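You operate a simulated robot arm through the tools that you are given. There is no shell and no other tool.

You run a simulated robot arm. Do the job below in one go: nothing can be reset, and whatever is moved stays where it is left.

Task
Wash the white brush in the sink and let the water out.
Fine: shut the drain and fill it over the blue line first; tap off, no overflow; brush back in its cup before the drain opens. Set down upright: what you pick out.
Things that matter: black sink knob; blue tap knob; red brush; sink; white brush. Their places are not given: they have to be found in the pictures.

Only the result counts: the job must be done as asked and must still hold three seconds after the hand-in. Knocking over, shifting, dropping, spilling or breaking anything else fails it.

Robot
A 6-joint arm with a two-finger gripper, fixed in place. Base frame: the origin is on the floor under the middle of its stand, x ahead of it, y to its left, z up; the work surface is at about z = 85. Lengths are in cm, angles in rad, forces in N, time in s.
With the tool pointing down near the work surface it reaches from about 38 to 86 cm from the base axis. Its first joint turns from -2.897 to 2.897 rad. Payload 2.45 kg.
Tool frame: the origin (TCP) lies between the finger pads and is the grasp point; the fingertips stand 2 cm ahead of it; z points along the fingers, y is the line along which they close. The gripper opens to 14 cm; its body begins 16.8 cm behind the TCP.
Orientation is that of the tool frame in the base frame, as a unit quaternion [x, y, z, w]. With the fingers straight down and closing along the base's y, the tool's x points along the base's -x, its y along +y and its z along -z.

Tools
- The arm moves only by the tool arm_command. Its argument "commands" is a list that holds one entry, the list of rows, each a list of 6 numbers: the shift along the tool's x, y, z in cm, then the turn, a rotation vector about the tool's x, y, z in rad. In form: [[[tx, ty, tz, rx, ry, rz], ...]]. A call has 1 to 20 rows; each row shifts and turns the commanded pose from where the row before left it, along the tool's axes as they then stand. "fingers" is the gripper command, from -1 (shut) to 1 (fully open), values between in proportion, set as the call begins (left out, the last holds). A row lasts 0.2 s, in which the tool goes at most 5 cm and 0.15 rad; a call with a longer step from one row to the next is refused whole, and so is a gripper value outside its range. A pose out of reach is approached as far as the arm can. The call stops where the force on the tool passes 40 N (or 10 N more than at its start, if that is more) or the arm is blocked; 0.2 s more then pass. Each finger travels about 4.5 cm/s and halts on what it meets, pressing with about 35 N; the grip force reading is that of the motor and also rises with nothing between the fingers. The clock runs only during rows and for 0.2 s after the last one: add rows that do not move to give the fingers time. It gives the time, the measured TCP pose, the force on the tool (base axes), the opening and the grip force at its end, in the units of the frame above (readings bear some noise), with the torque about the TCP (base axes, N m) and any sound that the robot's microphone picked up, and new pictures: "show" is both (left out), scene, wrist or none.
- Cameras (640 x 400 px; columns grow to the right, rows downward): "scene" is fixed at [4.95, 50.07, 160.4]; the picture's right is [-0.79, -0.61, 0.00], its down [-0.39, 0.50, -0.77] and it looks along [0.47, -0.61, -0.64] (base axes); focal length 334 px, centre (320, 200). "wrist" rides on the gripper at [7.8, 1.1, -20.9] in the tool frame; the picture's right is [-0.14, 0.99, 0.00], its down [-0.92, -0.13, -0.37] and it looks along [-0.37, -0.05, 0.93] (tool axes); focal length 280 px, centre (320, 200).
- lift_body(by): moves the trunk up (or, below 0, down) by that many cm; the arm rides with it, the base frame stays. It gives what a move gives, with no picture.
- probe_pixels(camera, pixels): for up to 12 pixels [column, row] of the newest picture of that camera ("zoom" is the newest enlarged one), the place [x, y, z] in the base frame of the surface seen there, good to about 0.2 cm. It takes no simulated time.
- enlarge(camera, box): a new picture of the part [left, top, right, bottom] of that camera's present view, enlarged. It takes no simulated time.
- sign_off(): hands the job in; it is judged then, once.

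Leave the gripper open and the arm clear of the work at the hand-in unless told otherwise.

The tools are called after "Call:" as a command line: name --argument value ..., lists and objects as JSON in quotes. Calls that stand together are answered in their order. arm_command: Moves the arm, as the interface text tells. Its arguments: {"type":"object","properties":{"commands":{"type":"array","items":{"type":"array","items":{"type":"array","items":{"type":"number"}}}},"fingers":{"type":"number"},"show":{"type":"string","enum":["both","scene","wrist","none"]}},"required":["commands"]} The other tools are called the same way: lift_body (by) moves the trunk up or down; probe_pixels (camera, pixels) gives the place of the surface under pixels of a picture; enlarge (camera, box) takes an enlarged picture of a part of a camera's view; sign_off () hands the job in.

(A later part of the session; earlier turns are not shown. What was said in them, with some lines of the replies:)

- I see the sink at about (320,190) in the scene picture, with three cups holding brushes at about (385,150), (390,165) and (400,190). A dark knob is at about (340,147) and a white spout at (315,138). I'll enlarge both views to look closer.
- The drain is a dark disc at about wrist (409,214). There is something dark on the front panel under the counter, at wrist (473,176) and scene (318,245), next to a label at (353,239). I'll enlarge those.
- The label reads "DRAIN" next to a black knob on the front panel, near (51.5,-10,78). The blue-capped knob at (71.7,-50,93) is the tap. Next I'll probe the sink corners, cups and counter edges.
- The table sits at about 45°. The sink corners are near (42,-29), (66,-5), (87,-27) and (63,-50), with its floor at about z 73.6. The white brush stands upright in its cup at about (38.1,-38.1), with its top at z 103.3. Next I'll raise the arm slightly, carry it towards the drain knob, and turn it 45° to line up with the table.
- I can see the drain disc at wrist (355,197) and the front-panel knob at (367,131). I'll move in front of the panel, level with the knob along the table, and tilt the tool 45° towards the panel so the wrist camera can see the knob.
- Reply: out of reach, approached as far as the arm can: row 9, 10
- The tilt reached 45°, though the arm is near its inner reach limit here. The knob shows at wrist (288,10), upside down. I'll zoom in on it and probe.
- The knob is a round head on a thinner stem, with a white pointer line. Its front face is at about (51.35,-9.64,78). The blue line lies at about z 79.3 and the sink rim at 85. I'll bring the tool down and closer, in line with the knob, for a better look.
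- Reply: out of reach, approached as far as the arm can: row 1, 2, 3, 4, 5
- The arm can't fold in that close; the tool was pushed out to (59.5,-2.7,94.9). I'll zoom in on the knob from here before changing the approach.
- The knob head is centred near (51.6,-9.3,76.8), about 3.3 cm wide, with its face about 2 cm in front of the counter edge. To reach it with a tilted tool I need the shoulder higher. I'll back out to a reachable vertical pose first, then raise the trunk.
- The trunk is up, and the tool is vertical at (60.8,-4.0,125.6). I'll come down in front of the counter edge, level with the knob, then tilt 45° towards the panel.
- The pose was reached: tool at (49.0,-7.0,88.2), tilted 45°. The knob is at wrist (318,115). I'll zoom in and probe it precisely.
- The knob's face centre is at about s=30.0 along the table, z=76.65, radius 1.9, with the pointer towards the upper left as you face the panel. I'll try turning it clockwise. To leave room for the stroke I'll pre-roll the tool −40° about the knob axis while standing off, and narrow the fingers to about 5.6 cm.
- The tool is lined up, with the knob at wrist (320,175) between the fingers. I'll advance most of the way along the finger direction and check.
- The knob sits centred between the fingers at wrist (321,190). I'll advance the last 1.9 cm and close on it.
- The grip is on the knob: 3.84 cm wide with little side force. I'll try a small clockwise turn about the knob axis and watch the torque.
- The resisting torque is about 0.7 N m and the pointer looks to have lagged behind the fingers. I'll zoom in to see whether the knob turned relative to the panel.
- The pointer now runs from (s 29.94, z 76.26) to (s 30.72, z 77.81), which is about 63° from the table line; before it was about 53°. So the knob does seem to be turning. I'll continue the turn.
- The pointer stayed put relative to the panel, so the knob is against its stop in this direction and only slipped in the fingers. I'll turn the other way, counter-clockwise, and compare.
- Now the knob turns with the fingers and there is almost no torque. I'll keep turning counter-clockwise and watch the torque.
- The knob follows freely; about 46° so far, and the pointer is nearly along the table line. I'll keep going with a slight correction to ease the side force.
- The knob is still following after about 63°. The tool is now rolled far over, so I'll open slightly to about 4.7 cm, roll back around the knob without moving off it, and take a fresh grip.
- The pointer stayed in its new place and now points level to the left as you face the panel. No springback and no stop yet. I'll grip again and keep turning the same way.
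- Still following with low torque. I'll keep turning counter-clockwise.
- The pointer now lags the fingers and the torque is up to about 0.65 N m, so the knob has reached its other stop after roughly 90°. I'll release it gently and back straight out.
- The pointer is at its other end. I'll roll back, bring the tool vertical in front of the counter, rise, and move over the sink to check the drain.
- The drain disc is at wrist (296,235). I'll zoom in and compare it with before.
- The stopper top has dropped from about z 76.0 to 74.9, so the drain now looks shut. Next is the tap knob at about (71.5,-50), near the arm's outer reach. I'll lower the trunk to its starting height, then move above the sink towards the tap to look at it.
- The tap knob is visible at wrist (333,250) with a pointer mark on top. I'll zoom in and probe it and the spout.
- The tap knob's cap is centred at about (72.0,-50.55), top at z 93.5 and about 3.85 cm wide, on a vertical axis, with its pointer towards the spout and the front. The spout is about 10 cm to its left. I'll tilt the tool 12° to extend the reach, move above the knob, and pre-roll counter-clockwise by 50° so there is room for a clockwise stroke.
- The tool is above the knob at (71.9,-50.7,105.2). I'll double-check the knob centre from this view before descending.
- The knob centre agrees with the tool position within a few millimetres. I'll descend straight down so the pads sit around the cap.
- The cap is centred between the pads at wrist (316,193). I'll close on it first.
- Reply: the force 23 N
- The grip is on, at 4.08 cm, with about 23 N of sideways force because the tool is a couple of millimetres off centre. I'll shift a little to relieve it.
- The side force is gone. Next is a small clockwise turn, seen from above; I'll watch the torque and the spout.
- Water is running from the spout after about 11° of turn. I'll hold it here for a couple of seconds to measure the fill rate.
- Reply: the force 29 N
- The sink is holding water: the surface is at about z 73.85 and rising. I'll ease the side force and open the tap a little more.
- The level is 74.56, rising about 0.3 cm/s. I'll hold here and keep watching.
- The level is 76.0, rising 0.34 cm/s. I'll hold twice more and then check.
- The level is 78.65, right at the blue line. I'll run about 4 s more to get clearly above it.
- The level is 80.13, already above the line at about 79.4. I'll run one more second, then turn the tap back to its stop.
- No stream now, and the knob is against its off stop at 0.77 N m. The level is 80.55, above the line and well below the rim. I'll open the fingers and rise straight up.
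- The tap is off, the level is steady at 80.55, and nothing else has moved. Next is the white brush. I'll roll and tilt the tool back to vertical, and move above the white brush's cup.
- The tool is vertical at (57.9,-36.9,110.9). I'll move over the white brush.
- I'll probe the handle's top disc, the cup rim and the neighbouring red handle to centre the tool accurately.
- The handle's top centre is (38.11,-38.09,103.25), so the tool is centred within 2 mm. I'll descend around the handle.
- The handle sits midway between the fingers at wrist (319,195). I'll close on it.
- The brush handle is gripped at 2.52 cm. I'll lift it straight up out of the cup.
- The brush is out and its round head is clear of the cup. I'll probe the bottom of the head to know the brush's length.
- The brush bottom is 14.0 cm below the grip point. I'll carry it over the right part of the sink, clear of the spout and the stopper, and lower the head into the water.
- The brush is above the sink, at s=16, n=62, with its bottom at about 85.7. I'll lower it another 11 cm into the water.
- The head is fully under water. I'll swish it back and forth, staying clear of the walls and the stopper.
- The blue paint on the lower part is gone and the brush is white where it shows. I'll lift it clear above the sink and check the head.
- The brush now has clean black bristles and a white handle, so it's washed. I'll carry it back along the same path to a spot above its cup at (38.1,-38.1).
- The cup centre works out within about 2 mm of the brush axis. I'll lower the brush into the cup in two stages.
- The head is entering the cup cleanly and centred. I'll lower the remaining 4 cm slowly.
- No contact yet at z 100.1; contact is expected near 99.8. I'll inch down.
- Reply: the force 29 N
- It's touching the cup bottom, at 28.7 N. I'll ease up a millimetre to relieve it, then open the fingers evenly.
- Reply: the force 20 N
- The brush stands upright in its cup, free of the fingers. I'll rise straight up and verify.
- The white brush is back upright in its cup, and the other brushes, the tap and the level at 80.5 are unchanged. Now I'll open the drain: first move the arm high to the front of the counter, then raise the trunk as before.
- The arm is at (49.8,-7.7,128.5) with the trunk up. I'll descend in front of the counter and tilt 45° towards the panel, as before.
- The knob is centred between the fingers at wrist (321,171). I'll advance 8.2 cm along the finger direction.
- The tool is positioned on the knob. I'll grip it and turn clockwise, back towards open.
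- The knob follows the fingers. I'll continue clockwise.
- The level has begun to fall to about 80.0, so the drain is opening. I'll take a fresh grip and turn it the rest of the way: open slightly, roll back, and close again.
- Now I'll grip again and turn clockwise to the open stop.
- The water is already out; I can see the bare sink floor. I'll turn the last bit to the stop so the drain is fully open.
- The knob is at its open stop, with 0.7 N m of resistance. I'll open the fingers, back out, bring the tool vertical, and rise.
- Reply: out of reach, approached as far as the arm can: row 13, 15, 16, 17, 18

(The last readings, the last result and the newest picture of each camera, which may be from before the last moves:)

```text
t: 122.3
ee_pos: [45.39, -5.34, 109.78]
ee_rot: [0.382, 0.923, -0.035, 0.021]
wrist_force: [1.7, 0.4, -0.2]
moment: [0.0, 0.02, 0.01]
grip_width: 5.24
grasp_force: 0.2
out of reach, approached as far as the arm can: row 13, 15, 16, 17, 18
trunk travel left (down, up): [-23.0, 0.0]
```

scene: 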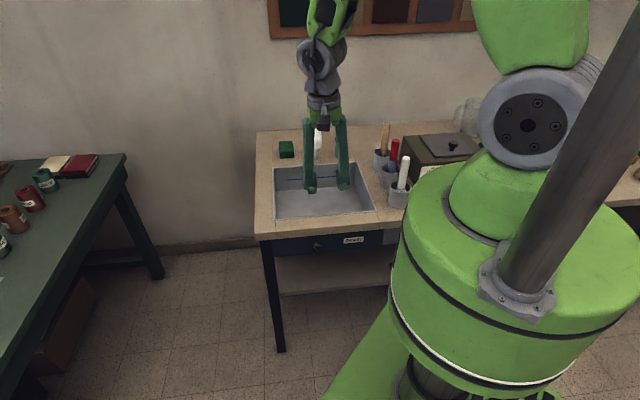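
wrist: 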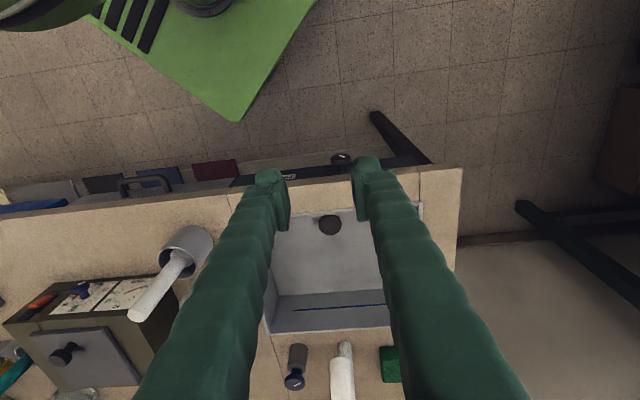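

The sink is empty and the arm is clear. I'll check the drain, tap and cups closely.

Call:
enlarge --camera "scene" --box '[250, 120, 426, 230]'

Call:
probe_pixels --camera "wrist" --pixels '[[330, 225], [330, 260], [350, 270], [300, 260], [325, 305]]'

Call:
probe_pixels --camera "scene" --pixels '[[300, 205], [330, 205], [405, 160], [403, 175], [394, 143], [386, 126], [400, 200]]'

Call:
enlarge --camera "wrist" --box '[270, 180, 414, 270]'

```text
3.64 times, centred on (338, 175) of scene
```

zoom: 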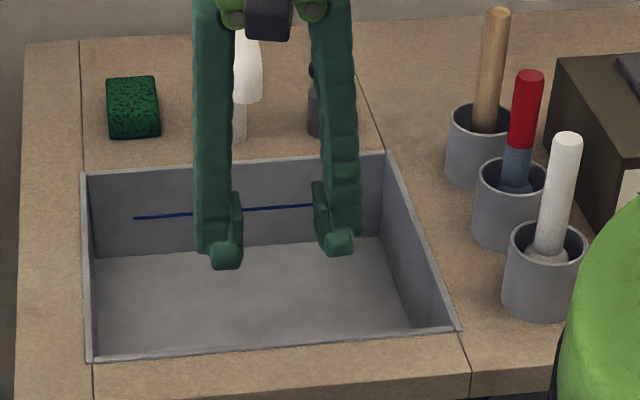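

```text
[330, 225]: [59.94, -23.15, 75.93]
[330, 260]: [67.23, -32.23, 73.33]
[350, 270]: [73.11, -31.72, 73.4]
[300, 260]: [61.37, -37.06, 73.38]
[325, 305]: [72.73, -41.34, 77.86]
```

```text
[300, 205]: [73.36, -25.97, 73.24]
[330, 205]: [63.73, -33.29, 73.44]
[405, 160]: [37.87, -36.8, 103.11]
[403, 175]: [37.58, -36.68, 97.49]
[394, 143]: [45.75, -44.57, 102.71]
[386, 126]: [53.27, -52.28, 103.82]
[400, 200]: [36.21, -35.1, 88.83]
```

```text
4.44 times, centred on (342, 225) of wrist
```

zoom: 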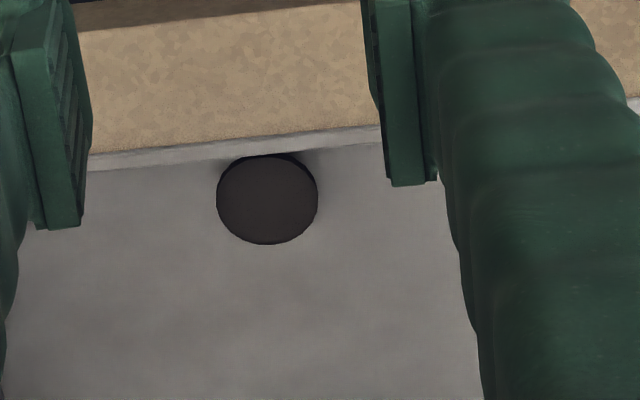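

The stopper is raised again at z 75.9, the sink floor is bare and no water is left. The tap is off, and the white brush stands in its cup with everything else in place. Last step: open the gripper fully and move a little further from the work.

Call:
arm_command --commands '[[[-0.5, 0, -2, 0, 0, 0], [-0.5, 0, -2, 0, 0, 0], [-0.5, 0, -2, 0, 0, 0], [0, 0, 0, 0, 0, 0], [0, 0, 0, 0, 0, 0], [0, 0, 0, 0, 0, 0], [0, 0, 0, 0, 0, 0]]]' --fingers 1 --show "both"

Call:
enlarge --camera "scene" --box '[250, 120, 426, 250]'

```text
t: 123.9
ee_pos: [44.42, -5.94, 112.36]
ee_rot: [0.382, 0.923, -0.041, 0.026]
wrist_force: [1.1, 0.2, -0.5]
moment: [-0.01, -0.02, 0.0]
grip_width: 14.01
grasp_force: 0.0
out of reach, approached as far as the arm can: row 1, 2, 3
trunk travel left (down, up): [-23.0, 0.0]
```

scene: 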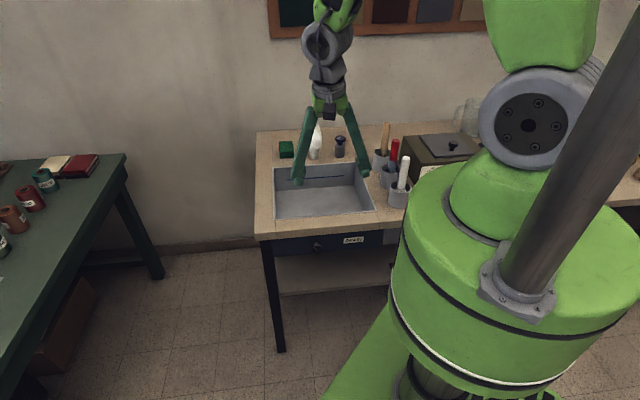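
wrist: 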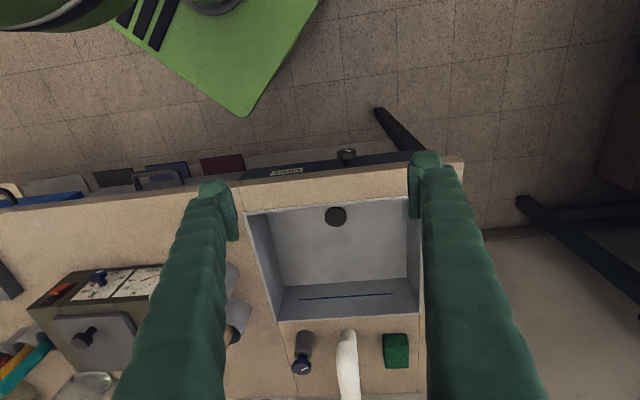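

```text
3.08 times, centred on (338, 185) of scene
```

zoom: 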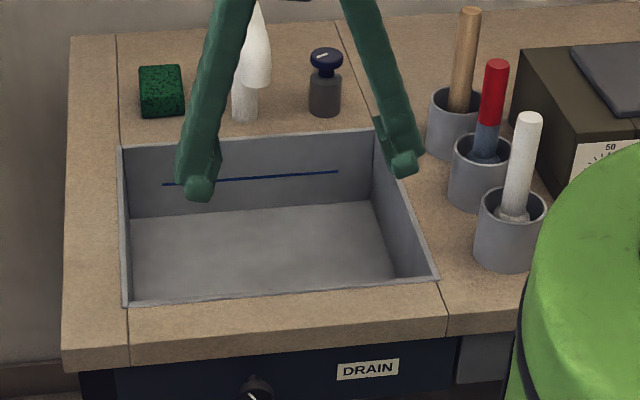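

All the conditions hold: the gripper is fully open and clear of the work, the sink is empty with the drain open, and the tap is off. The clean white brush is upright in its cup, and the red brush and everything else are undisturbed. I'm handing the job in.

Call:
sign_off

```text
The job is handed in.
```

The white brush is washed and standing upright in its own cup, and the water has been let out of the sink. I've handed the job in, but no verdict has come back.

- **Filling:** I shut the drain first and filled the sink to about 1 cm above the blue line, more than 4 cm below the rim. Then I turned the tap off against its stop, and nothing overflowed.
- **Washing:** I swished the brush head under water for about 8 seconds. The blue paint came off, leaving a white handle and black bristles.
- **Draining:** The brush was back in its cup before I opened the drain. The drain knob is at its open stop, and the sink floor is bare.
- **Everything else:** In the last pictures the red brush, the wooden-handled brush and the cups look undisturbed. The gripper is fully open and the arm is clear of the work.

The trunk is still 13 cm above its starting height; I raised it to reach the drain knob and did not lower it again.
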